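You operate a simulated robot arm through the tools that you are given. There is no shell and no other tool.

Carry out the task below with a simulated robot arm. There is one attempt and no reset: what you move stays moved.

JOB
Rivet both hinge pins, then lay the hinge in the green tray.
Fine: the hinge is in the press slide; knob on RIVET; start first with the slide at PIN 1, then at PIN 2, each time till the lamp is green; slide out.
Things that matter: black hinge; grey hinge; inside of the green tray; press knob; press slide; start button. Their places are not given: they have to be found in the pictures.

It is judged by the outcome, as a careful person would: the job done as asked, and still so three seconds after it is handed in. It fails if anything else is knocked over, pushed out of place, dropped, spilled or broken.

ROBOT AND FRAMES
A 7-joint arm with a two-finger parallel gripper, fixed in place. Base frame: the origin is at the foot of the arm, x ahead of it, y to its left, z up; the work surface is at about z = 800. Lengths are in mm, angles in rad, forces in N, time in s.
With the tool pointing down near the work surface it reaches from about 400 to 900 mm from the base axis. Its first joint turns from -2.007 to 2.007 rad. Payload 3.91 kg.
Tool frame: the origin (TCP) lies between the finger pads and is the grasp point; the fingertips stand 30 mm ahead of it; z points along the fingers, y is the line along which they close. The gripper opens to 110 mm. The fingers are 20 mm wide and 10 mm thick; the gripper's body (48 by 112 mm) begins 55 mm behind the TCP.
Orientation is that of the tool frame in the base frame, as a unit quaternion [x, y, z, w]. With the fingers straight down and closing along the base's y, the tool's x points along the base's -x, its y along +y and its z along -z.

CONTROLS
- The arm moves only by the tool send_rows. Its argument "steps" is a list of rows, each a list of 3 entries, a list of its own where there are three numbers: the gripper command, from -1 (fully open) to 1 (shut), values between in proportion, then the shift along the tool's x, y, z in mm, then the turn, a rotation vector about the tool's x, y, z in rad. In form: [[grip, [x, y, z], [rx, ry, rz]], ...]. A call has 1 to 20 rows; each row shifts and turns the commanded pose from where the row before left it, along the tool's axes as they then stand. Rows are played at 5 a second. More than 50 mm and 0.15 rad between two rows, or a gripper value outside its range, and nothing of the call is played. Where a pose cannot be reached the arm comes as near as it can. A force on the tool above 40 N (or 10 N above the force at the start of the call, whichever is more), or a blocked arm, ends the call early, and 0.2 s more pass. Each finger travels about 153 mm/s and halts on what it meets, pressing with about 44 N; the grip force reading is that of the motor and also rises with nothing between the fingers. The clock runs only during rows and for 0.2 s after the last one: add rows that do not move to give the fingers time. It gives the time, the measured TCP pose, the force on the tool (base axes), the opening and the grip force at its end, in the units of the frame above (readings bear some noise), with the torque about the TCP (base axes, N m) and any sound that the robot's microphone picked up.
- Cameras (640 x 400 px; columns grow to the right, rows downward): "scene" is fixed at [398.9, 649.1, 1553.1]; the picture's right is [-1.00, 0.09, 0.00], its down [0.09, 0.96, -0.25] and it looks along [-0.02, -0.25, -0.97] (base axes); focal length 351 px, centre (320, 200). "wrist" rides on the gripper at [72, 17, -103] in the tool frame; the picture's right is [-0.23, 0.97, 0.00], its down [-0.76, -0.18, -0.62] and it looks along [-0.61, -0.14, 0.78] (tool axes); focal length 222 px, centre (320, 200).
- snapshot(camera): a new picture of that camera. It takes no simulated time.
- raise_lower(by): slides the trunk up (or, below 0, down) by that many mm; the arm rides with it, the base frame stays. It gives what a move gives, with no picture.
- measure_at(camera, pixels): for up to 12 pixels [column, row] of the newest picture of that camera ("zoom" is the newest enlarged one), the place [x, y, z] in the base frame of the surface seen there, good to about 3 mm. It takes no simulated time.
- inspect(camera, box): a new picture of the part [left, top, right, bottom] of that camera's present view, enlarged. It takes no simulated time.
- finish_job(): hands the job in; it is judged then, once.

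Unless the task says otherwise, let go and move clear before handing in.

The tools are called after "Request:" by a JSON object that holds its "fn" and its "kwargs". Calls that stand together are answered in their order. send_rows: Moves the arm, as the interface text tells. Its arguments: {"type":"object","properties":{"steps":{"type":"array","items":{"type":"array"}}},"required":["steps"]} The other tools are called the same way: raise_lower (by) slides the trunk up or down; snapshot (camera) takes a picture; measure_at (camera, pixels) gives the place of the surface under pixels of a picture; inspect (camera, box) takes an enlarged picture of a part of a camera's view; finish_job () hands the job in.

At the start:

```text
time_s: 0.0
tcp_pos: [288.5, 472.9, 1196.9]
tool_rot: [-0.002, 1.0, 0.002, 0.0]
ft_force: [-1.0, -0.2, 0.5]
torque: [0.05, 0.0, 0.0]
width: 109.9
gripper_force: 0.0
trunk travel left (down, up): [-825.0, 165.0]
```

scene: 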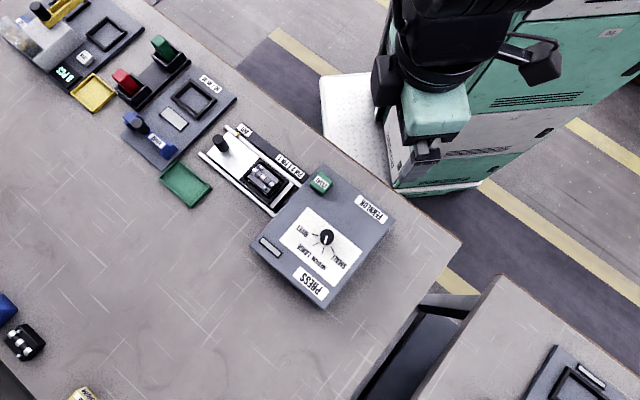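
wrist: 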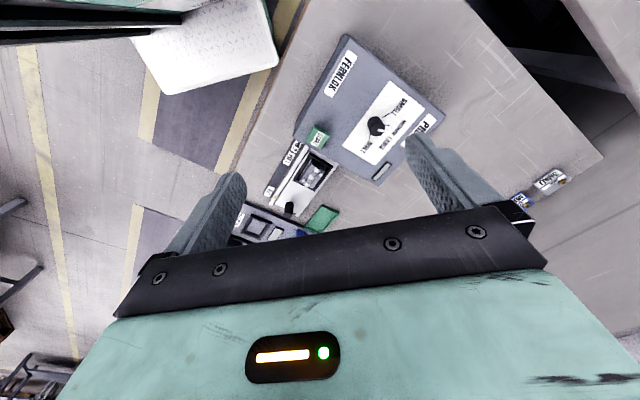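

The scene shows a press around pixel (325,240) with a knob, a green start button at (320,183), a slide at (255,175) holding a dark hinge, and a green tray at (185,185). I'll enlarge these parts.

Request:
{"fn": "inspect", "kwargs": {"camera": "scene", "box": [190, 110, 350, 210]}}

Request:
{"fn": "inspect", "kwargs": {"camera": "scene", "box": [240, 160, 400, 310]}}

Request:
{"fn": "inspect", "kwargs": {"camera": "scene", "box": [0, 0, 250, 210]}}

Request:
{"fn": "inspect", "kwargs": {"camera": "scene", "box": [0, 270, 120, 400]}}

```text
4.00 times, centred on (270, 160) of scene
```

zoom: 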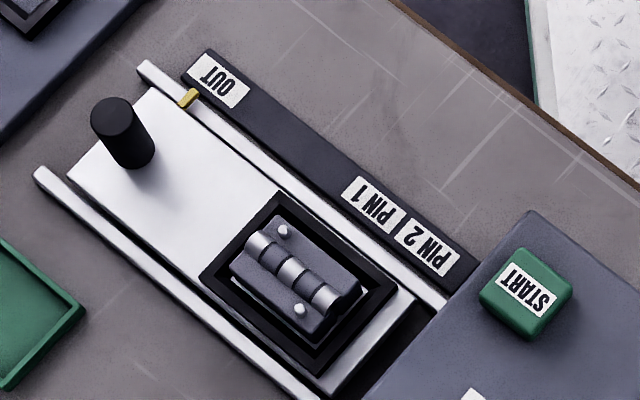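

```text
2.67 times, centred on (320, 235) of scene
```

zoom: 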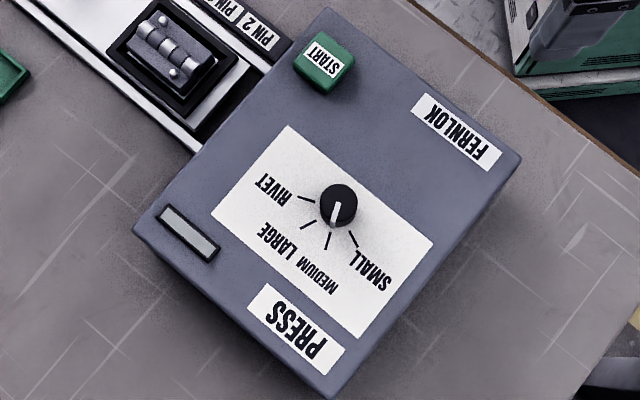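

```text
1.90 times, centred on (125, 105) of scene
```

zoom: 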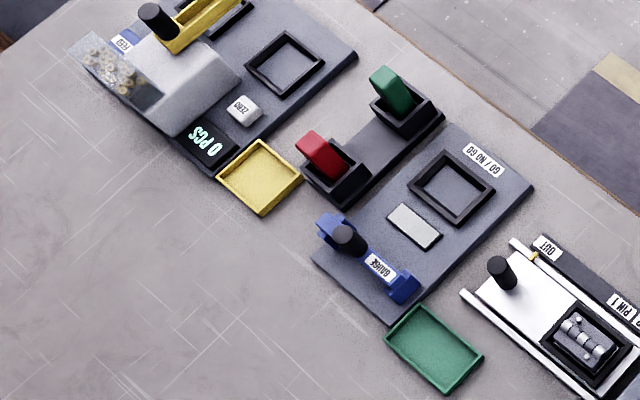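

```text
3.08 times, centred on (60, 335) of scene
```

zoom: 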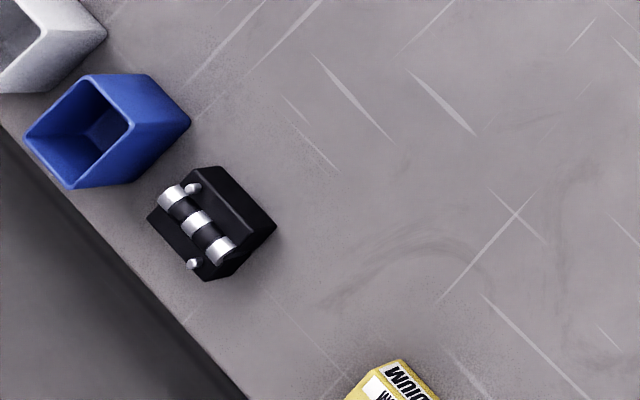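

The slide pointer (yellow) is at OUT, the grey hinge is in the slide, and the knob's white mark points towards MEDIUM. Next I'll measure the key points.

Request:
{"fn": "inspect", "kwargs": {"camera": "scene", "box": [190, 110, 350, 210]}}

Request:
{"fn": "measure_at", "kwargs": {"camera": "zoom", "pixels": [[110, 110], [132, 160], [190, 97], [220, 85], [372, 207], [425, 250], [525, 290], [285, 230], [300, 308], [290, 270], [150, 130], [390, 330]]}}

Request:
{"fn": "measure_at", "kwargs": {"camera": "zoom", "pixels": [[235, 265], [265, 232], [355, 285], [315, 330], [215, 275], [280, 200], [390, 285], [320, 370], [180, 230], [350, 250], [500, 330], [60, 170]]}}

Request:
{"fn": "inspect", "kwargs": {"camera": "scene", "box": [290, 210, 370, 260]}}

Request:
{"fn": "measure_at", "kwargs": {"camera": "scene", "pixels": [[326, 237], [325, 243], [320, 183], [270, 246], [185, 185], [162, 181], [192, 208], [210, 190], [182, 162], [345, 215], [322, 305], [254, 243]]}}

```text
4.00 times, centred on (270, 160) of scene
```

zoom: 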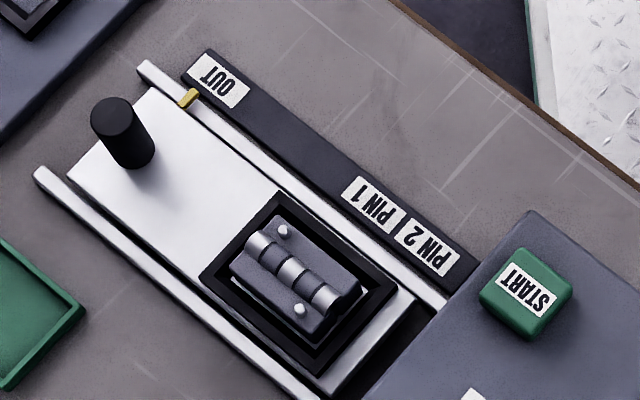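

```text
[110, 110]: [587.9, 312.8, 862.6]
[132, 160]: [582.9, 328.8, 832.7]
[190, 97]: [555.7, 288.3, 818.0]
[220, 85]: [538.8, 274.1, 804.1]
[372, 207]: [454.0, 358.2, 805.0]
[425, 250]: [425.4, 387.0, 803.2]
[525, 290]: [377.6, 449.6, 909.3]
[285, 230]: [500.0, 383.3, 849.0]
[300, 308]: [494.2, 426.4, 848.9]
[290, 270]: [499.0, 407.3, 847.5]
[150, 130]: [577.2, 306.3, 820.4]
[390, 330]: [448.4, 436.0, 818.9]
```

```text
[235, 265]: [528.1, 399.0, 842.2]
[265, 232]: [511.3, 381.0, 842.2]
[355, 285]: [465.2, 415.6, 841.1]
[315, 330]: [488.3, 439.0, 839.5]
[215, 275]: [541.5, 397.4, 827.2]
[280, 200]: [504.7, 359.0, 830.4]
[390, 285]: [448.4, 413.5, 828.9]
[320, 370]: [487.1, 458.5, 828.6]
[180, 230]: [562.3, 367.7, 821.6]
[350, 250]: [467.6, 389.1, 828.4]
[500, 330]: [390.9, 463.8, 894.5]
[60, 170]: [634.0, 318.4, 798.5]
```

```text
8.00 times, centred on (330, 235) of scene
```

zoom: 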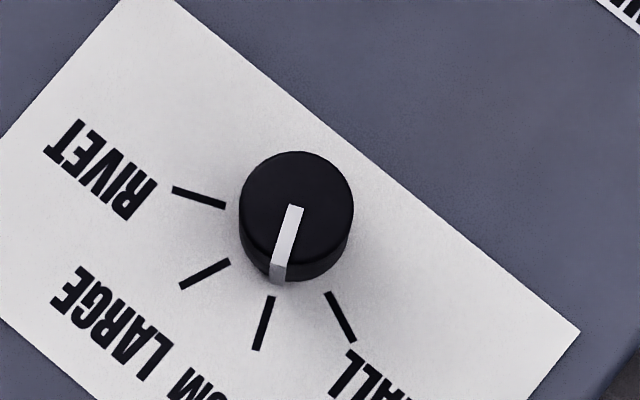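

```text
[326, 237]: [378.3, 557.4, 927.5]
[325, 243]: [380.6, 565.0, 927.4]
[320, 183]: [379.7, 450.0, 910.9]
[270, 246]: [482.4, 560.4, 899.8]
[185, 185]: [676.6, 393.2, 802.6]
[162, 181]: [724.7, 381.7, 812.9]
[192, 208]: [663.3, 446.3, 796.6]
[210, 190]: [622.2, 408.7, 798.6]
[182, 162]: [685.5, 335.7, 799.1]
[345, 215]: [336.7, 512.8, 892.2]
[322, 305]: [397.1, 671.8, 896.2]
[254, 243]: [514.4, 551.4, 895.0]
```

Travel runs along u=(-0.707,0.707), and the knob has to go from MEDIUM to RIVET, about 90° clockwise seen from above. I'll measure the knob and the press more precisely.

Request:
{"fn": "measure_at", "kwargs": {"camera": "zoom", "pixels": [[296, 198], [246, 198], [348, 198], [296, 156], [296, 240], [278, 275], [200, 197], [264, 324], [342, 317], [205, 274], [290, 255], [100, 100]]}}

Request:
{"fn": "inspect", "kwargs": {"camera": "scene", "box": [270, 150, 350, 200]}}

Request:
{"fn": "measure_at", "kwargs": {"camera": "zoom", "pixels": [[400, 255], [370, 270], [440, 240], [420, 205], [395, 290], [420, 140], [320, 300], [240, 380], [260, 200], [180, 130], [130, 100], [140, 290]]}}

```text
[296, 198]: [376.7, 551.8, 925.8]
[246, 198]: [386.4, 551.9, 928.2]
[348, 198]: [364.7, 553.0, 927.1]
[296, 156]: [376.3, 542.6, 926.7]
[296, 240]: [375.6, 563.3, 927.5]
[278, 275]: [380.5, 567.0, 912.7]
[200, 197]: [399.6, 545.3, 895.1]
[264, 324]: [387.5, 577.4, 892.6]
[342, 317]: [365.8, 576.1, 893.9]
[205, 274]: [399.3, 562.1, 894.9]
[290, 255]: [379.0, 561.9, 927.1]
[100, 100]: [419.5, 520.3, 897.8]
```

```text
8.00 times, centred on (310, 175) of scene
```

zoom: 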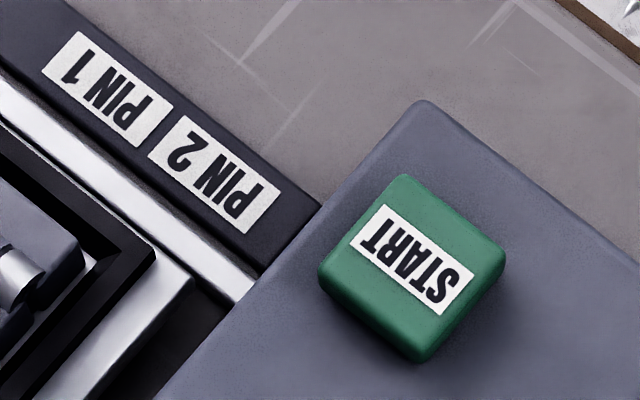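

```text
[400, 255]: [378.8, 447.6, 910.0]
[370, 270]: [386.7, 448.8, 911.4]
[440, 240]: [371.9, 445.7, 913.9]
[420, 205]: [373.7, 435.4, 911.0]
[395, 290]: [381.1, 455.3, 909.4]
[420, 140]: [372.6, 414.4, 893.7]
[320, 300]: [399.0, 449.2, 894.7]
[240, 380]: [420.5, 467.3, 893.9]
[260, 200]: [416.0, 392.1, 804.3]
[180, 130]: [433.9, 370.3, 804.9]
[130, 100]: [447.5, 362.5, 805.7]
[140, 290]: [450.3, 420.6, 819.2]
```

The knob centre is about (376, 553, 927) and the start button about (379, 447, 911). I'll move over the knob with the closing line across its pointer (tool y at 157.5°).

Request:
{"fn": "send_rows", "kwargs": {"steps": [[-1, [-17.5, 16.1, 40], [0, 0, 0]], [-1, [-17.5, 16.1, 40], [0, 0, 0]], [-1, [-17.5, 16.1, 40], [0, 0, 0]], [-1, [-17.5, 16.1, 40], [0, 0, 0]], [-1, [-17.5, 16.1, 40], [0, 0, 0]], [-0.3, [0, 0, 0], [0, 0, -0.1473]], [-0.3, [0, 0, 0], [0, 0, -0.1473]], [-0.3, [0, 0, 0], [0, 0, -0.1473]], [-0.3, [0, 0, 0], [0, 0, -0.1473]], [-0.3, [0, 0, 0], [0, 0, -0.1473]], [-0.3, [0, 0, 0], [0, 0, -0.1473]], [-0.3, [0, 0, 0], [0, 0, -0.1473]], [-0.3, [0, 0, 0], [0, 0, -0.1473]], [-0.3, [0, 0, 0], [0, 0, 0]]]}}

Request:
{"fn": "snapshot", "kwargs": {"camera": "wrist"}}

Request:
{"fn": "snapshot", "kwargs": {"camera": "scene"}}

```text
time_s: 3.0
tcp_pos: [376.8, 554.4, 998.0]
tool_rot: [-0.558, 0.83, 0.001, 0.001]
ft_force: [-0.5, 0.9, 0.8]
torque: [0.03, -0.01, 0.0]
width: 71.6
gripper_force: 0.1
trunk travel left (down, up): [-825.0, 165.0]
```

```text
taken
```

wrist: 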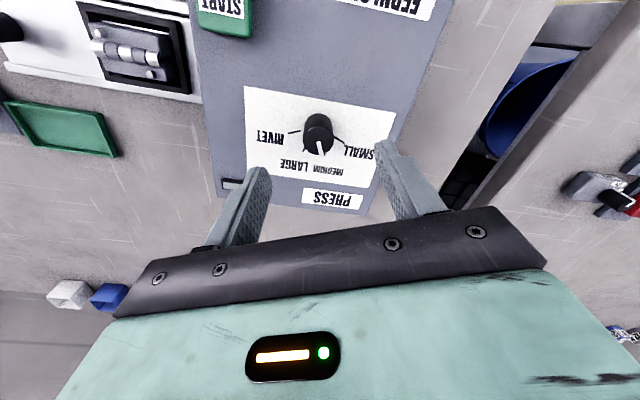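

```text
taken
```

scene: 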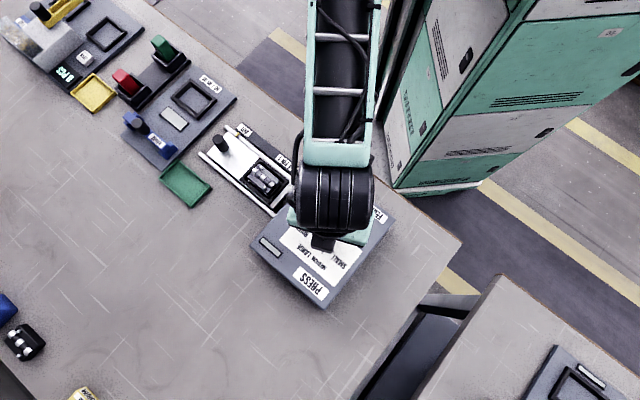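

The gripper is centred over the knob, and the pointer lies along the tool's x as planned. I'll descend and close on the knob.

Request:
{"fn": "send_rows", "kwargs": {"steps": [[-0.3, [0, 0, 22], [0, 0, 0]], [-0.3, [0, 0, 22], [0, 0, 0]], [-0.3, [0, 0, 22], [0, 0, 0]], [0.1, [0, 0, 0], [0, 0, 0]], [0.3, [0, 0, 0], [0, 0, 0]], [0.45, [0, 0, 0], [0, 0, 0]], [0.6, [0, 0, 0], [0, 0, 0]], [1, [0, 0, 0], [0, 0, 0]], [1, [0, 0, 0], [0, 0, 0]]]}}

Request:
{"fn": "snapshot", "kwargs": {"camera": "wrist"}}

```text
time_s: 5.0
tcp_pos: [378.8, 554.7, 932.2]
tool_rot: [-0.557, 0.83, 0.0, 0.0]
ft_force: [4.9, -2.5, -0.7]
torque: [-0.32, -0.82, 0.02]
width: 25.5
gripper_force: 45.0
trunk travel left (down, up): [-825.0, 165.0]
```

```text
taken
```

wrist: 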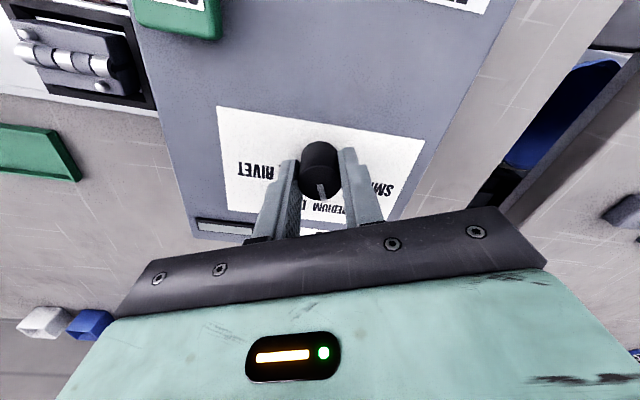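

Gripped at 25.5 mm with a small side load of 5 N. I'll ease that off by shifting the commanded pose 2 mm, then turn +90° about the tool's z to RIVET.

Request:
{"fn": "send_rows", "kwargs": {"steps": [[1, [0, -2, 0], [0, 0, 0]], [1, [0, 0, 0], [0, 0, 0.131]], [1, [0, 0, 0], [0, 0, 0.131]], [1, [0, 0, 0], [0, 0, 0.131]], [1, [0, 0, 0], [0, 0, 0.131]], [1, [0, 0, 0], [0, 0, 0.131]], [1, [0, 0, 0], [0, 0, 0.131]], [1, [0, 0, 0], [0, 0, 0]]]}}

Request:
{"fn": "snapshot", "kwargs": {"camera": "wrist"}}

```text
time_s: 6.8
tcp_pos: [378.7, 556.4, 931.7]
tool_rot: [-0.195, 0.981, 0.003, 0.0]
ft_force: [8.5, 12.4, 4.2]
torque: [-0.23, -1.34, 0.02]
width: 25.6
gripper_force: 45.3
trunk travel left (down, up): [-825.0, 165.0]
```

```text
taken
```

wrist: 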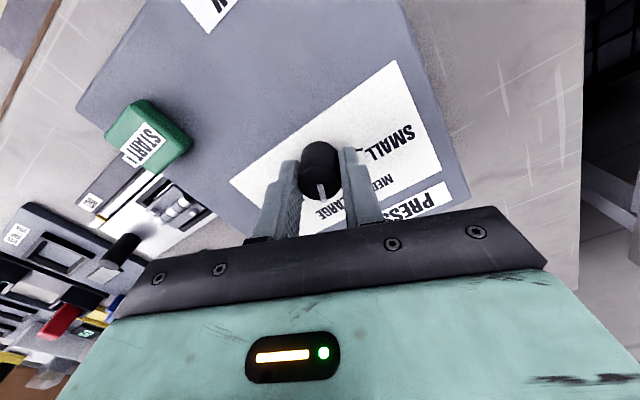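

The knob turned together with the gripper (45° so far), with the side load growing to 15 N. I'll shift the commanded pose with the load and turn the remaining 45°.

Request:
{"fn": "send_rows", "kwargs": {"steps": [[1, [-2, 1.5, 0], [0, 0, 0]], [1, [0, 0, 0], [0, 0, 0.131]], [1, [0, 0, 0], [0, 0, 0.131]], [1, [0, 0, 0], [0, 0, 0.131]], [1, [0, 0, 0], [0, 0, 0.131]], [1, [0, 0, 0], [0, 0, 0.131]], [1, [0, 0, 0], [0, 0, 0.131]], [1, [0, 0, 0], [0, 0, 0]]]}}

Request:
{"fn": "snapshot", "kwargs": {"camera": "wrist"}}

```text
time_s: 8.6
tcp_pos: [379.2, 555.5, 931.4]
tool_rot: [0.195, 0.981, 0.001, 0.0]
ft_force: [-1.3, -13.7, 15.9]
torque: [-0.93, -0.06, 0.49]
width: 25.3
gripper_force: 45.1
trunk travel left (down, up): [-825.0, 165.0]
```

```text
taken
```

wrist: 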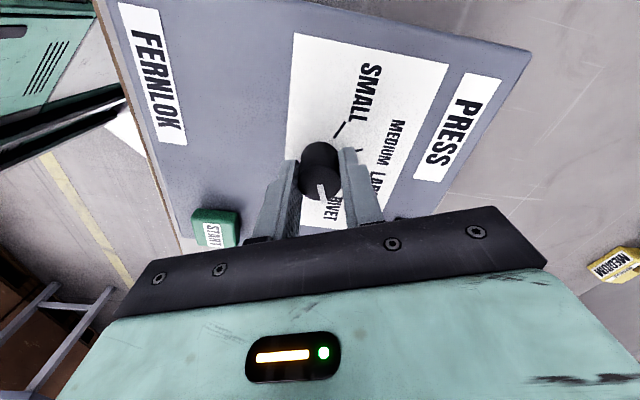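

The knob followed the full 90°, and the 0.49 N m about z suggests it is at its stop. I'll open, rise, move back from the camera's line of sight and check.

Request:
{"fn": "send_rows", "kwargs": {"steps": [[0.4, [0, 0, 0], [0, 0, 0]], [0.1, [0, 0, 0], [0, 0, 0]], [0.1, [0, 0, -30], [0, 0, 0]], [0.1, [0, 0, -40], [0, 0, 0]], [0.1, [0, 0, -40], [0, 0, 0]]]}}

Request:
{"fn": "inspect", "kwargs": {"camera": "scene", "box": [240, 170, 400, 310]}}

Request:
{"fn": "inspect", "kwargs": {"camera": "wrist", "box": [180, 50, 440, 230]}}

```text
time_s: 9.8
tcp_pos: [380.1, 555.1, 1041.2]
tool_rot: [0.195, 0.981, 0.001, -0.001]
ft_force: [-0.6, -1.6, 0.6]
torque: [0.02, -0.01, 0.02]
width: 49.5
gripper_force: 0.1
trunk travel left (down, up): [-825.0, 165.0]
```

```text
2.86 times, centred on (320, 240) of scene
```

zoom: 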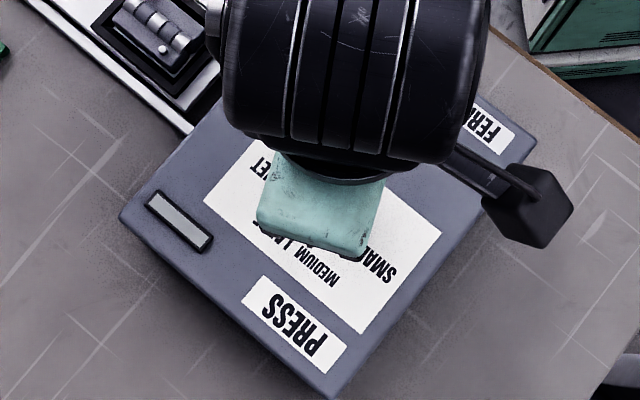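

```text
2.22 times, centred on (310, 140) of wrist
```

zoom: 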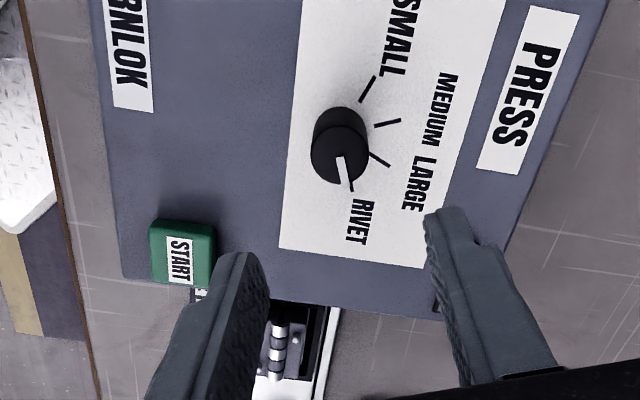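

The pointer is on the RIVET mark. Next I'll go over the slide's post near (587, 313), closing line across the travel, keeping high.

Request:
{"fn": "send_rows", "kwargs": {"steps": [[0.1, [0, 0, 0], [0, 0, 0.131]], [0.1, [0, 0, 0], [0, 0, 0.131]], [0.1, [0, 0, 0], [0, 0, 0.131]], [0.1, [-39.7, -3.07, 0], [0, 0, 0]], [0.1, [-39.7, -3.07, 0], [0, 0, 0]], [0.1, [-39.7, -3.07, 0], [0, 0, 0]], [0.1, [-39.7, -3.07, 0], [0, 0, 0]], [0.1, [-39.7, -3.07, 0], [0, 0, 0]], [0.1, [-39.7, -3.07, 0], [0, 0, 0]], [0.1, [-39.7, -3.07, 0], [0, 0, 0]], [0.1, [-39.7, -3.07, 0], [0, 0, 0]], [0.1, [0, 0, 40], [0, 0, 0]], [0.1, [0, 0, 40], [0, 0, 0]], [0.1, [0, 0, 0], [0, 0, 0]]]}}

Request:
{"fn": "snapshot", "kwargs": {"camera": "wrist"}}

Request:
{"fn": "inspect", "kwargs": {"camera": "scene", "box": [190, 90, 400, 310]}}

```text
time_s: 12.8
tcp_pos: [586.3, 312.6, 959.8]
tool_rot: [0.382, 0.924, 0.001, -0.001]
ft_force: [0.4, 0.0, 0.1]
torque: [0.0, -0.02, -0.01]
width: 49.6
gripper_force: 0.1
trunk travel left (down, up): [-825.0, 165.0]
```

```text
taken
```

wrist: 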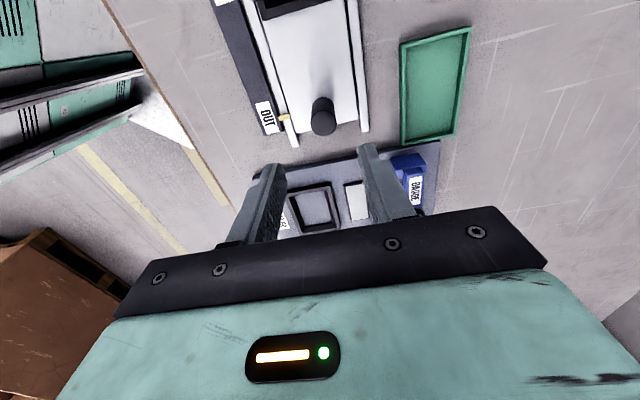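

```text
1.82 times, centred on (295, 200) of scene
```

zoom: 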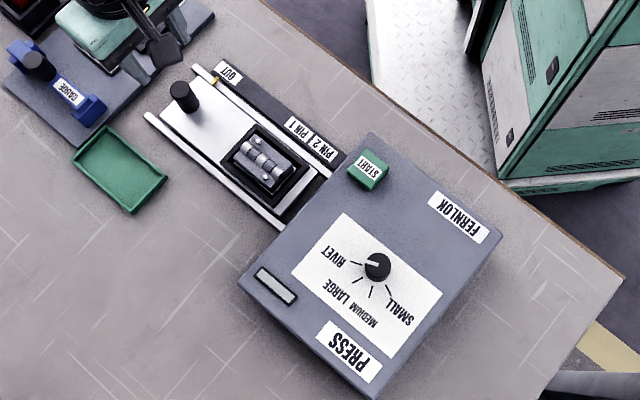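

The knob is confirmed on RIVET. I'll measure the post once more in both views before descending.

Request:
{"fn": "measure_at", "kwargs": {"camera": "wrist", "pixels": [[323, 120], [323, 112], [314, 120], [332, 120], [323, 100], [310, 135], [345, 110]]}}

Request:
{"fn": "measure_at", "kwargs": {"camera": "zoom", "pixels": [[180, 89], [172, 89], [187, 87], [181, 83], [186, 103]]}}

```text
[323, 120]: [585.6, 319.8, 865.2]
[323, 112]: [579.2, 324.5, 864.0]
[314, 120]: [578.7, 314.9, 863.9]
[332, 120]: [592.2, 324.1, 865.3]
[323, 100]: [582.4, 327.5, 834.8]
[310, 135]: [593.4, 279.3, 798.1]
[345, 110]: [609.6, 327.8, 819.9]
```

```text
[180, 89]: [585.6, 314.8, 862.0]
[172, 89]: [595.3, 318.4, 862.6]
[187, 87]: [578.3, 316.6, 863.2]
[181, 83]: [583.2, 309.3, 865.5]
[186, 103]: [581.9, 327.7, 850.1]
```

The post centre is about (585.5, 317), top at 863. I'll correct by (3, 2) mm in the tool frame, descend to TCP z≈856 and close.

Request:
{"fn": "send_rows", "kwargs": {"steps": [[0.1, [3, 2, 30], [0, 0, 0]], [0.1, [0, 0, 30], [0, 0, 0]], [0.1, [0, 0, 25], [0, 0, 0]], [0.1, [0, 0, 18.5], [0, 0, 0]], [0.3, [0, 0, 0], [0, 0, 0]], [0.45, [0, 0, 0], [0, 0, 0]], [0.6, [0, 0, 0], [0, 0, 0]], [0.75, [0, 0, 0], [0, 0, 0]], [1, [0, 0, 0], [0, 0, 0]], [1, [0, 0, 0], [0, 0, 0]]]}}

Request:
{"fn": "snapshot", "kwargs": {"camera": "wrist"}}

```text
time_s: 15.0
tcp_pos: [585.7, 318.0, 857.1]
tool_rot: [0.382, 0.924, 0.001, -0.001]
ft_force: [-1.2, -3.9, -0.7]
torque: [-0.64, 0.56, 0.03]
width: 23.7
gripper_force: 45.0
trunk travel left (down, up): [-825.0, 165.0]
```

```text
taken
```

wrist: 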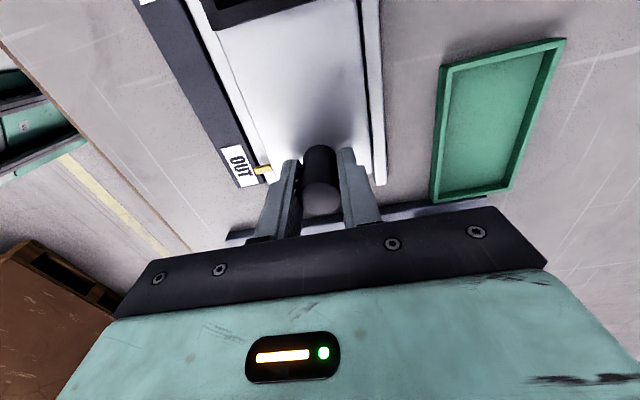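

The post is gripped at 23.7 mm. I'll slide along the tool's +x by 60 mm first and watch the forces.

Request:
{"fn": "send_rows", "kwargs": {"steps": [[1, [10, 0, 0], [0, 0, 0]], [1, [12, 0, 0], [0, 0, 0]], [1, [12, 0, 0], [0, 0, 0]], [1, [13, 0, 0], [0, 0, 0]], [1, [13, 0, 0], [0, 0, 0]], [1, [0, 0, 0], [0, 0, 0]]]}}

Request:
{"fn": "snapshot", "kwargs": {"camera": "wrist"}}

Request:
{"fn": "inspect", "kwargs": {"camera": "scene", "box": [190, 110, 350, 210]}}

```text
time_s: 16.4
tcp_pos: [543.1, 361.4, 857.0]
tool_rot: [0.382, 0.924, 0.001, -0.001]
ft_force: [1.9, 3.6, 0.4]
torque: [-0.79, 0.35, 0.09]
width: 23.7
gripper_force: 45.3
trunk travel left (down, up): [-825.0, 165.0]
```

```text
taken
```

wrist: 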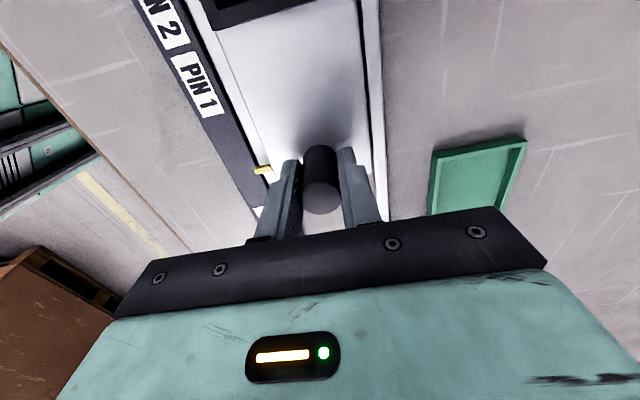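

```text
4.00 times, centred on (270, 160) of scene
```

zoom: 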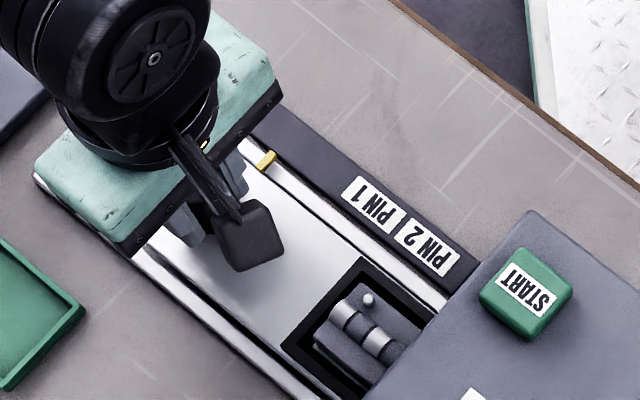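

The slide moves freely (60 mm done, force 4 N). I'll measure the yellow pointer against the PIN 1 and PIN 2 labels.

Request:
{"fn": "measure_at", "kwargs": {"camera": "zoom", "pixels": [[266, 159], [268, 154], [374, 206], [426, 247], [349, 194], [362, 180], [396, 224], [404, 213], [445, 269], [457, 255]]}}

Request:
{"fn": "measure_at", "kwargs": {"camera": "wrist", "pixels": [[262, 170], [270, 170], [196, 85], [185, 58], [207, 115]]}}

```text
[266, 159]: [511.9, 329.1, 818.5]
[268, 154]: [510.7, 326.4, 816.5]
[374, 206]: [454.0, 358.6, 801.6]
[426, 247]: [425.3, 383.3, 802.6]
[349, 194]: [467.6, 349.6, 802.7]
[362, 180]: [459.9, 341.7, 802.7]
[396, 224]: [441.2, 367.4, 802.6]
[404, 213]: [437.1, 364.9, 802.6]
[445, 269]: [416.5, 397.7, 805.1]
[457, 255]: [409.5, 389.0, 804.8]
```

```text
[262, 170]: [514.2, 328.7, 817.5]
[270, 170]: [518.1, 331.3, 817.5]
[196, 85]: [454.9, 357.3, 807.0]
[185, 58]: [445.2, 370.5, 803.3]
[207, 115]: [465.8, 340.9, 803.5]
```

The pointer is at u≈-130, PIN 1's centre at about -68 and PIN 2's at about -30. I'll slide another 61 mm to PIN 1.

Request:
{"fn": "send_rows", "kwargs": {"steps": [[1, [12, 0, 0], [0, 0, 0]], [1, [12, 0, 0], [0, 0, 0]], [1, [12, 0, 0], [0, 0, 0]], [1, [12, 0, 0], [0, 0, 0]], [1, [8, 0, 0], [0, 0, 0]], [1, [5, 0, 0], [0, 0, 0]], [1, [0, 0, 0], [0, 0, 0]]]}}

Request:
{"fn": "snapshot", "kwargs": {"camera": "wrist"}}

Request:
{"fn": "inspect", "kwargs": {"camera": "scene", "box": [230, 130, 330, 195]}}

```text
time_s: 18.0
tcp_pos: [501.2, 403.4, 856.5]
tool_rot: [0.383, 0.924, 0.001, -0.002]
ft_force: [12.3, 10.1, -16.0]
torque: [-0.04, 0.9, -0.07]
width: 23.6
gripper_force: 45.0
trunk travel left (down, up): [-825.0, 165.0]
```

```text
taken
```

wrist: 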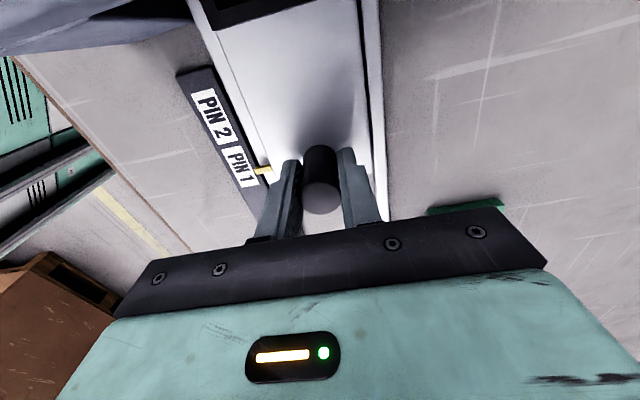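

```text
6.15 times, centred on (280, 162) of scene
```

zoom: 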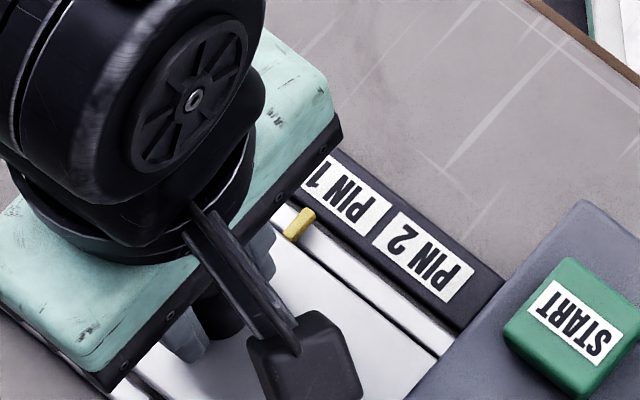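

The pointer is alongside the PIN 1 label. I'll measure the exact offset before letting go.

Request:
{"fn": "measure_at", "kwargs": {"camera": "zoom", "pixels": [[300, 223], [306, 212], [294, 236]]}}

Request:
{"fn": "measure_at", "kwargs": {"camera": "wrist", "pixels": [[262, 170], [270, 170], [240, 167], [230, 150], [249, 184], [212, 117], [255, 172]]}}

Request:
{"fn": "inspect", "kwargs": {"camera": "wrist", "box": [180, 80, 340, 220]}}

```text
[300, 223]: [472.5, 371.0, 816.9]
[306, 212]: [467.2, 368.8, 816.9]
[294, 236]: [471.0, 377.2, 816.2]
```

```text
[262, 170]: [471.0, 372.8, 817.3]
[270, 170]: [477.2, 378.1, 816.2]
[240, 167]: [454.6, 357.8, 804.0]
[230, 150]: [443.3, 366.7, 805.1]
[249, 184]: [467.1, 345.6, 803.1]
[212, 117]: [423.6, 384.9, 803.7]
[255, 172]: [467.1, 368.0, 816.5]
```

```text
2.86 times, centred on (260, 150) of wrist
```

zoom: 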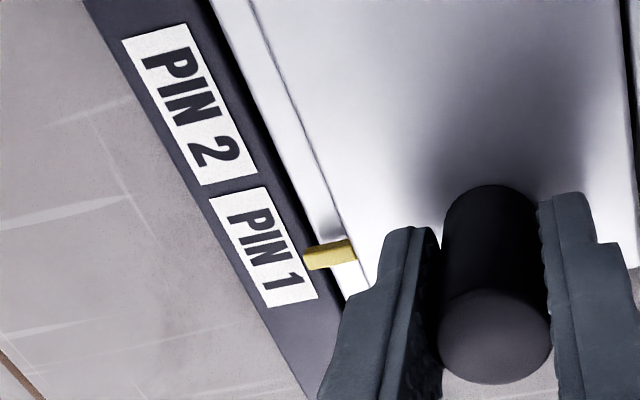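

The pointer sits at PIN 1 with the same offset it had at OUT, so travel is about 120 mm. I'll release, rise, and look at where the slide rests.

Request:
{"fn": "send_rows", "kwargs": {"steps": [[0.7, [0, 0, 0], [0, 0, 0]], [0.4, [0, 0, 0], [0, 0, 0]], [0.1, [0, 0, 0], [0, 0, 0]], [0.1, [0, 0, -20], [0, 0, 0]], [0.1, [0, 0, -40], [0, 0, 0]], [0.1, [0, 0, -40], [0, 0, 0]], [1, [0, 0, -30], [0, 0, 0]], [1, [0, 0, 0], [0, 0, 0]]]}}

Request:
{"fn": "snapshot", "kwargs": {"camera": "wrist"}}

Request:
{"fn": "snapshot", "kwargs": {"camera": "scene"}}

```text
time_s: 19.8
tcp_pos: [500.4, 404.2, 988.6]
tool_rot: [0.383, 0.924, 0.001, -0.001]
ft_force: [0.0, 0.2, 0.2]
torque: [0.02, -0.01, -0.01]
width: 0.0
gripper_force: 38.1
trunk travel left (down, up): [-825.0, 165.0]
```

```text
taken
```

wrist: 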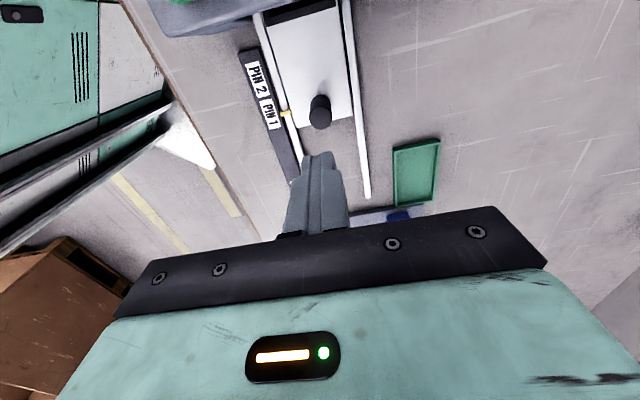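

```text
taken
```

scene: 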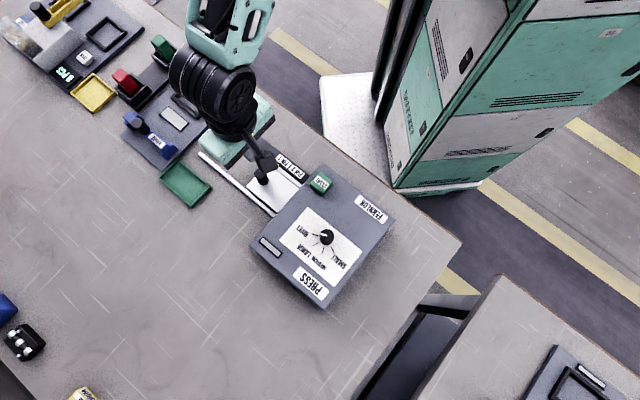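

The slide stays at PIN 1. Now I'll take the closed fingers over the START button.

Request:
{"fn": "send_rows", "kwargs": {"steps": [[1, [29.1, -13.9, 0], [0, 0, 0]], [1, [29.1, -13.9, 0], [0, 0, 0]], [1, [29.1, -13.9, 0], [0, 0, 0]], [1, [29.1, -13.9, 0], [0, 0, 0]], [1, [0, 0, 34], [0, 0, 0]], [1, [0, 0, 0], [0, 0, 0]]]}}

Request:
{"fn": "snapshot", "kwargs": {"camera": "wrist"}}

Request:
{"fn": "inspect", "kwargs": {"camera": "scene", "box": [230, 110, 400, 310]}}

```text
time_s: 21.2
tcp_pos: [379.9, 447.0, 954.7]
tool_rot: [0.381, 0.925, 0.003, -0.001]
ft_force: [-1.6, -0.1, 0.2]
torque: [0.02, -0.04, 0.03]
width: 0.1
gripper_force: 37.4
trunk travel left (down, up): [-825.0, 165.0]
```

```text
taken
```

wrist: 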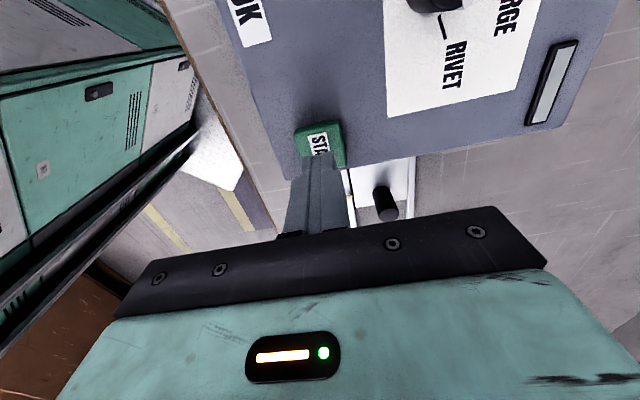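

```text
2.00 times, centred on (315, 210) of scene
```

zoom: 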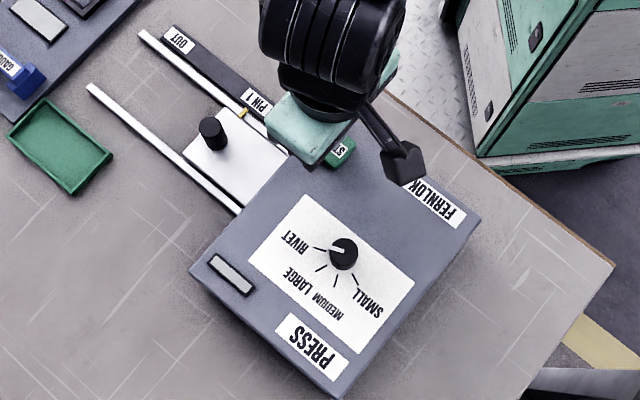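

The fingertips are over START, with the lamp (230,275 in the zoom) still grey. I'll press down in small steps.

Request:
{"fn": "send_rows", "kwargs": {"steps": [[1, [0, 0, 8], [0, 0, 0]], [1, [0, 0, 4], [0, 0, 0]], [1, [0, 0, 2], [0, 0, 0]], [1, [0, 0, 2], [0, 0, 0]], [1, [0, 0, 2], [0, 0, 0]]]}}

Request:
{"fn": "inspect", "kwargs": {"camera": "scene", "box": [230, 110, 400, 310]}}

```text
time_s: 22.4
tcp_pos: [379.2, 445.7, 935.9]
tool_rot: [0.382, 0.924, 0.002, -0.001]
ft_force: [1.6, -0.9, 3.2]
torque: [-0.01, -0.03, 0.02]
width: 0.2
gripper_force: 37.3
trunk travel left (down, up): [-825.0, 165.0]
heard: click
```

```text
2.00 times, centred on (315, 210) of scene
```

zoom: 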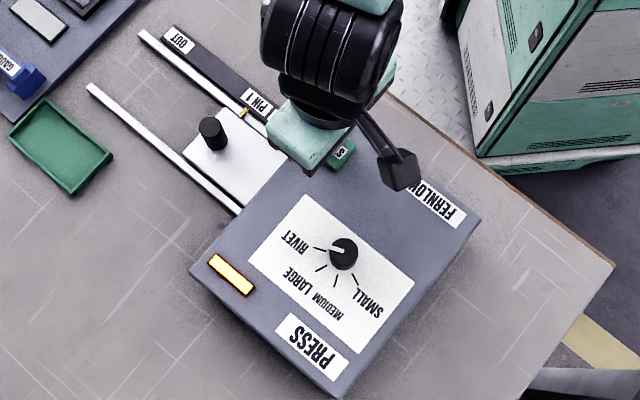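

A click was heard and the lamp is amber, so the press is running. I'll hold still and wait.

Request:
{"fn": "send_rows", "kwargs": {"steps": [[1, [0, 0, 0], [0, 0, 0]], [1, [0, 0, 0], [0, 0, 0]], [1, [0, 0, 0], [0, 0, 0]], [1, [0, 0, 0], [0, 0, 0]], [1, [0, 0, 0], [0, 0, 0]], [1, [0, 0, 0], [0, 0, 0]]]}}

Request:
{"fn": "inspect", "kwargs": {"camera": "scene", "box": [230, 110, 400, 310]}}

```text
time_s: 23.8
tcp_pos: [379.2, 446.0, 935.8]
tool_rot: [0.382, 0.924, 0.001, -0.001]
ft_force: [1.1, 0.8, 4.0]
torque: [0.01, -0.03, 0.04]
width: 0.1
gripper_force: 37.8
trunk travel left (down, up): [-825.0, 165.0]
```

```text
2.00 times, centred on (315, 210) of scene
```

zoom: 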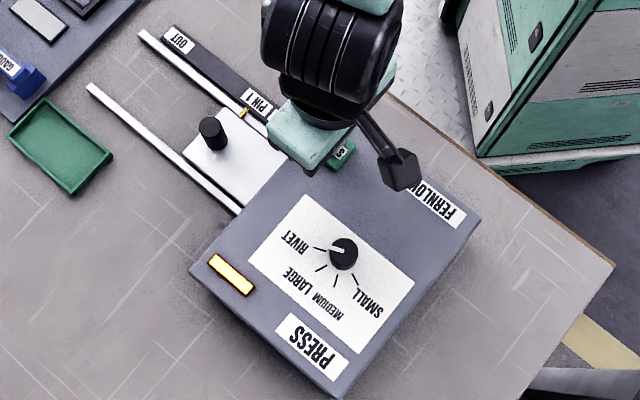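

The lamp is still amber, so I'll keep waiting.

Request:
{"fn": "send_rows", "kwargs": {"steps": [[1, [0, 0, 0], [0, 0, 0]], [1, [0, 0, 0], [0, 0, 0]], [1, [0, 0, 0], [0, 0, 0]], [1, [0, 0, 0], [0, 0, 0]], [1, [0, 0, 0], [0, 0, 0]], [1, [0, 0, 0], [0, 0, 0]], [1, [0, 0, 0], [0, 0, 0]], [1, [0, 0, 0], [0, 0, 0]]]}}

Request:
{"fn": "inspect", "kwargs": {"camera": "scene", "box": [230, 110, 400, 310]}}

```text
time_s: 25.6
tcp_pos: [379.9, 447.0, 936.2]
tool_rot: [0.381, 0.924, 0.002, -0.001]
ft_force: [-0.2, 1.1, 2.5]
torque: [0.0, -0.04, 0.0]
width: 0.0
gripper_force: 37.6
trunk travel left (down, up): [-825.0, 165.0]
```

```text
2.00 times, centred on (315, 210) of scene
```

zoom: 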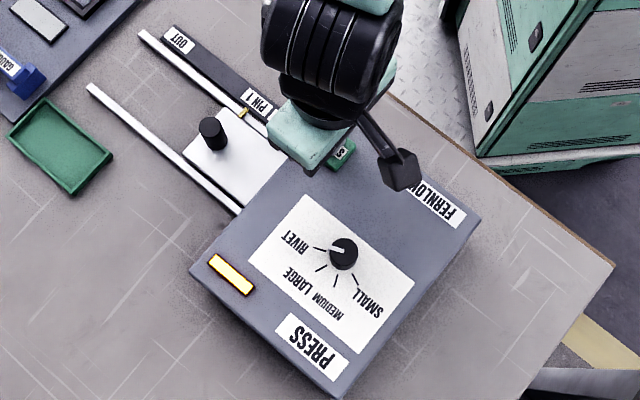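

Still amber after about 3.5 s, so I'll wait 4 s more.

Request:
{"fn": "send_rows", "kwargs": {"steps": [[1, [0, 0, 0], [0, 0, 0]], [1, [0, 0, 0], [0, 0, 0]], [1, [0, 0, 0], [0, 0, 0]], [1, [0, 0, 0], [0, 0, 0]], [1, [0, 0, 0], [0, 0, 0]], [1, [0, 0, 0], [0, 0, 0]], [1, [0, 0, 0], [0, 0, 0]], [1, [0, 0, 0], [0, 0, 0]], [1, [0, 0, 0], [0, 0, 0]], [1, [0, 0, 0], [0, 0, 0]], [1, [0, 0, 0], [0, 0, 0]], [1, [0, 0, 0], [0, 0, 0]], [1, [0, 0, 0], [0, 0, 0]], [1, [0, 0, 0], [0, 0, 0]], [1, [0, 0, 0], [0, 0, 0]], [1, [0, 0, 0], [0, 0, 0]], [1, [0, 0, 0], [0, 0, 0]], [1, [0, 0, 0], [0, 0, 0]], [1, [0, 0, 0], [0, 0, 0]], [1, [0, 0, 0], [0, 0, 0]]]}}

Request:
{"fn": "inspect", "kwargs": {"camera": "scene", "box": [230, 110, 400, 310]}}

```text
time_s: 29.8
tcp_pos: [379.4, 446.8, 936.9]
tool_rot: [0.381, 0.924, 0.002, -0.001]
ft_force: [-1.7, 0.0, 3.4]
torque: [-0.02, 0.03, -0.02]
width: 0.0
gripper_force: 38.2
trunk travel left (down, up): [-825.0, 165.0]
```

```text
2.00 times, centred on (315, 210) of scene
```

zoom: 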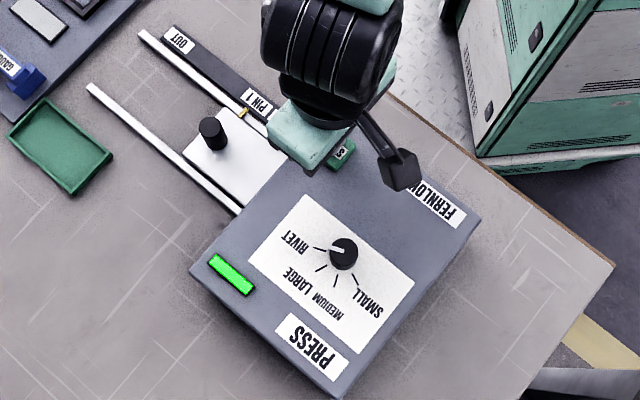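

The lamp is green for PIN 1. I'll lift off and go back over the post, fingers opened.

Request:
{"fn": "send_rows", "kwargs": {"steps": [[1, [0, 0, -20], [0, 0, 0]], [1, [0, 0, -32], [0, 0, 0]], [0.1, [-29.1, 14.1, 0], [0, 0, 0]], [0.1, [-29.1, 14.1, 0], [0, 0, 0]], [0.1, [-29.1, 14.1, 0], [0, 0, 0]], [0.1, [-29.1, 14.1, 0], [0, 0, 0]], [0.1, [0, 0, 30], [0, 0, 0]], [0.1, [0, 0, 0], [0, 0, 0]]]}}

Request:
{"fn": "snapshot", "kwargs": {"camera": "wrist"}}

Request:
{"fn": "measure_at", "kwargs": {"camera": "wrist", "pixels": [[323, 120], [314, 120], [332, 120], [323, 112]]}}

Request:
{"fn": "inspect", "kwargs": {"camera": "scene", "box": [230, 110, 400, 310]}}

```text
time_s: 31.6
tcp_pos: [501.0, 405.6, 956.6]
tool_rot: [0.382, 0.924, 0.002, -0.002]
ft_force: [0.1, -0.1, 0.5]
torque: [0.0, 0.02, 0.0]
width: 49.4
gripper_force: 0.1
trunk travel left (down, up): [-825.0, 165.0]
```

```text
taken
```

wrist: 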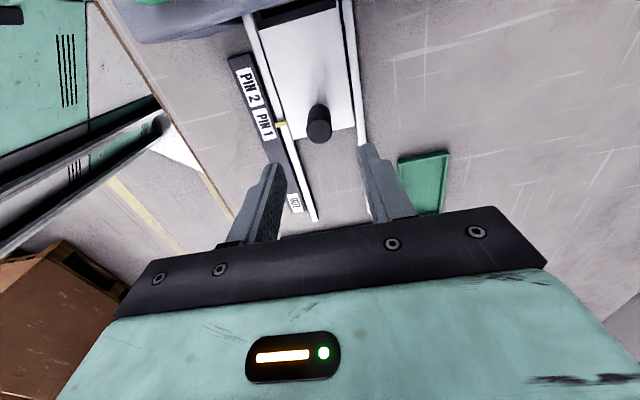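

```text
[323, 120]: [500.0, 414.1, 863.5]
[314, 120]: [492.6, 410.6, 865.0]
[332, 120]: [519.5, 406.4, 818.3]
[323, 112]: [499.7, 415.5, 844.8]
```

```text
2.00 times, centred on (315, 210) of scene
```

zoom: 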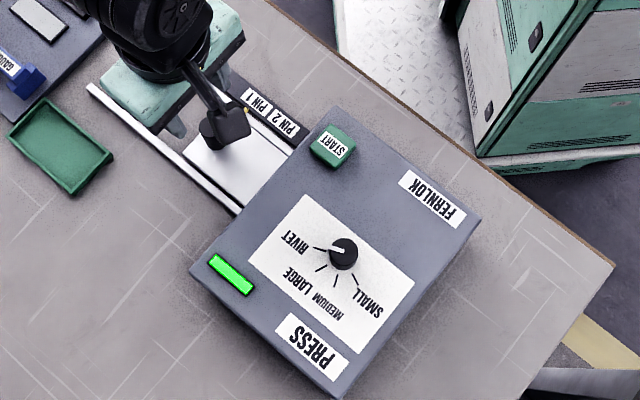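

Post sits at roughly the same place; I'll descend, grip it, and slide 38–40 mm further to PIN 2.

Request:
{"fn": "send_rows", "kwargs": {"steps": [[0.1, [-1.5, -0.8, 30], [0, 0, 0]], [0.1, [0, 0, 30], [0, 0, 0]], [0.1, [0, 0, 25], [0, 0, 0]], [0.1, [0, 0, 14.5], [0, 0, 0]], [0.3, [0, 0, 0], [0, 0, 0]], [0.45, [0, 0, 0], [0, 0, 0]], [0.6, [0, 0, 0], [0, 0, 0]], [0.75, [0, 0, 0], [0, 0, 0]], [1, [0, 0, 0], [0, 0, 0]], [1, [0, 0, 0], [0, 0, 0]]]}}

Request:
{"fn": "inspect", "kwargs": {"camera": "wrist", "box": [180, 80, 340, 220]}}

```text
time_s: 33.8
tcp_pos: [501.9, 403.0, 858.5]
tool_rot: [0.382, 0.924, 0.001, -0.001]
ft_force: [2.1, 2.7, -1.9]
torque: [-0.31, 0.79, -0.03]
width: 23.8
gripper_force: 45.0
trunk travel left (down, up): [-825.0, 165.0]
```

```text
2.86 times, centred on (260, 150) of wrist
```

zoom: 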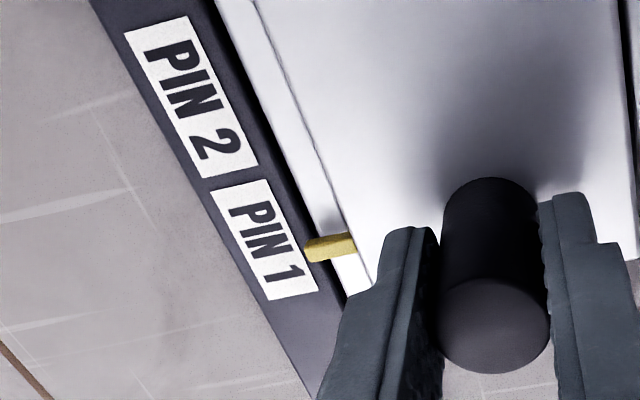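

Gripped again at 23.8 mm. I'll slide 40 mm to PIN 2.

Request:
{"fn": "send_rows", "kwargs": {"steps": [[1, [10, 0, 0], [0, 0, 0]], [1, [10, 0, 0], [0, 0, 0]], [1, [10, 0, 0], [0, 0, 0]], [1, [6, 0, 0], [0, 0, 0]], [1, [4, 0, 0], [0, 0, 0]], [1, [0, 0, 0], [0, 0, 0]]]}}

Request:
{"fn": "inspect", "kwargs": {"camera": "wrist", "box": [180, 80, 340, 220]}}

Request:
{"fn": "measure_at", "kwargs": {"camera": "zoom", "pixels": [[325, 248], [310, 252], [270, 240], [230, 160]]}}

Request:
{"fn": "snapshot", "kwargs": {"camera": "scene"}}

```text
time_s: 35.2
tcp_pos: [472.6, 431.4, 857.7]
tool_rot: [0.383, 0.924, 0.002, 0.0]
ft_force: [9.8, 2.7, 10.3]
torque: [-0.49, 0.72, 0.01]
width: 23.5
gripper_force: 45.1
trunk travel left (down, up): [-825.0, 165.0]
```

```text
2.86 times, centred on (260, 150) of wrist
```

zoom: 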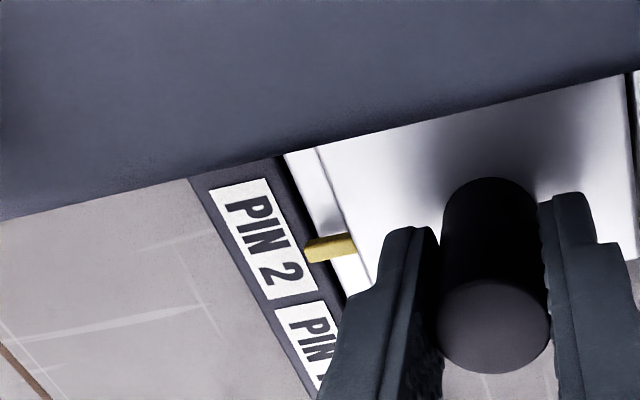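

```text
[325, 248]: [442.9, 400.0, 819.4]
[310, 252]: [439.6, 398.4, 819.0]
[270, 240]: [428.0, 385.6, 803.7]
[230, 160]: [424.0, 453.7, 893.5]
```

```text
taken
```

scene: 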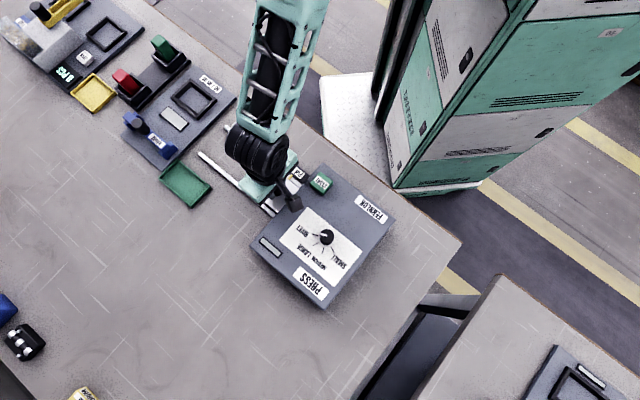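

The pointer is at PIN 2 with the same offset as before, and the lamp has reset to grey. I'll release, rise, close, and go over START.

Request:
{"fn": "send_rows", "kwargs": {"steps": [[0.7, [0, 0, 0], [0, 0, 0]], [0.4, [0, 0, 0], [0, 0, 0]], [0.1, [0, 0, 0], [0, 0, 0]], [0.1, [0, 0, -20], [0, 0, 0]], [0.1, [0, 0, -40], [0, 0, 0]], [0.1, [0, 0, -40], [0, 0, 0]], [1, [0, 0, -30], [0, 0, 0]], [1, [25.6, -18.3, 0], [0, 0, 0]], [1, [25.6, -18.3, 0], [0, 0, 0]], [1, [25.6, -18.3, 0], [0, 0, 0]], [1, [0, 0, 32], [0, 0, 0]], [1, [0, 0, 0], [0, 0, 0]]]}}

Request:
{"fn": "inspect", "kwargs": {"camera": "scene", "box": [230, 110, 400, 310]}}

Request:
{"fn": "snapshot", "kwargs": {"camera": "wrist"}}

```text
time_s: 37.8
tcp_pos: [381.2, 444.5, 956.3]
tool_rot: [0.382, 0.924, 0.001, -0.001]
ft_force: [-0.3, 0.3, 0.0]
torque: [0.02, -0.01, -0.02]
width: 0.0
gripper_force: 38.1
trunk travel left (down, up): [-825.0, 165.0]
```

```text
2.00 times, centred on (315, 210) of scene
```

zoom: 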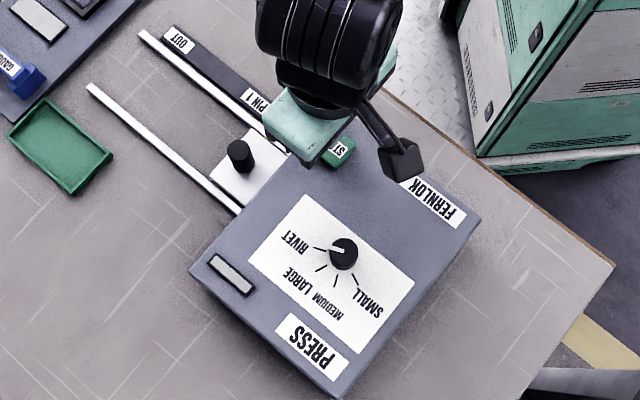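

```text
taken
```

wrist: 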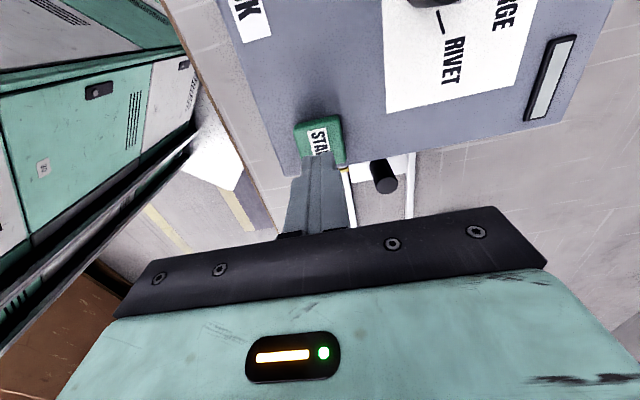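

The fingertips are over START again and the slide rests at PIN 2. I'll press (shifting 2 mm towards the centre) and wait.

Request:
{"fn": "send_rows", "kwargs": {"steps": [[1, [2.5, 0, 8], [0, 0, 0]], [1, [0, 0, 4], [0, 0, 0]], [1, [0, 0, 3], [0, 0, 0]], [1, [0, 0, 2.5], [0, 0, 0]], [1, [0, 0, 2], [0, 0, 0]], [1, [0, 0, 0], [0, 0, 0]], [1, [0, 0, 0], [0, 0, 0]], [1, [0, 0, 0], [0, 0, 0]], [1, [0, 0, 0], [0, 0, 0]], [1, [0, 0, 0], [0, 0, 0]]]}}

Request:
{"fn": "inspect", "kwargs": {"camera": "scene", "box": [230, 110, 400, 310]}}

```text
time_s: 40.0
tcp_pos: [379.0, 446.6, 937.1]
tool_rot: [0.382, 0.924, 0.002, -0.001]
ft_force: [-0.9, -0.2, 3.7]
torque: [0.02, 0.01, 0.0]
width: 0.1
gripper_force: 38.3
trunk travel left (down, up): [-825.0, 165.0]
heard: click
```

```text
2.00 times, centred on (315, 210) of scene
```

zoom: 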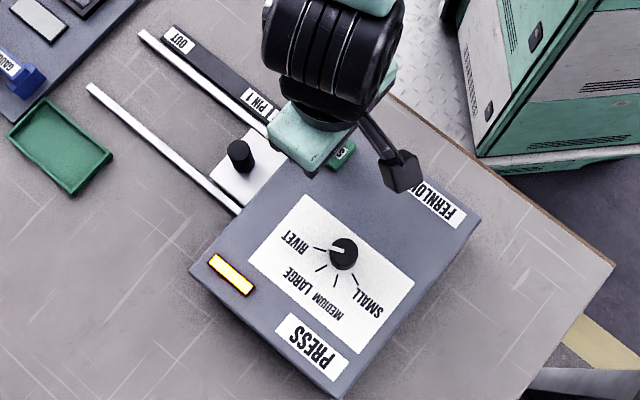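

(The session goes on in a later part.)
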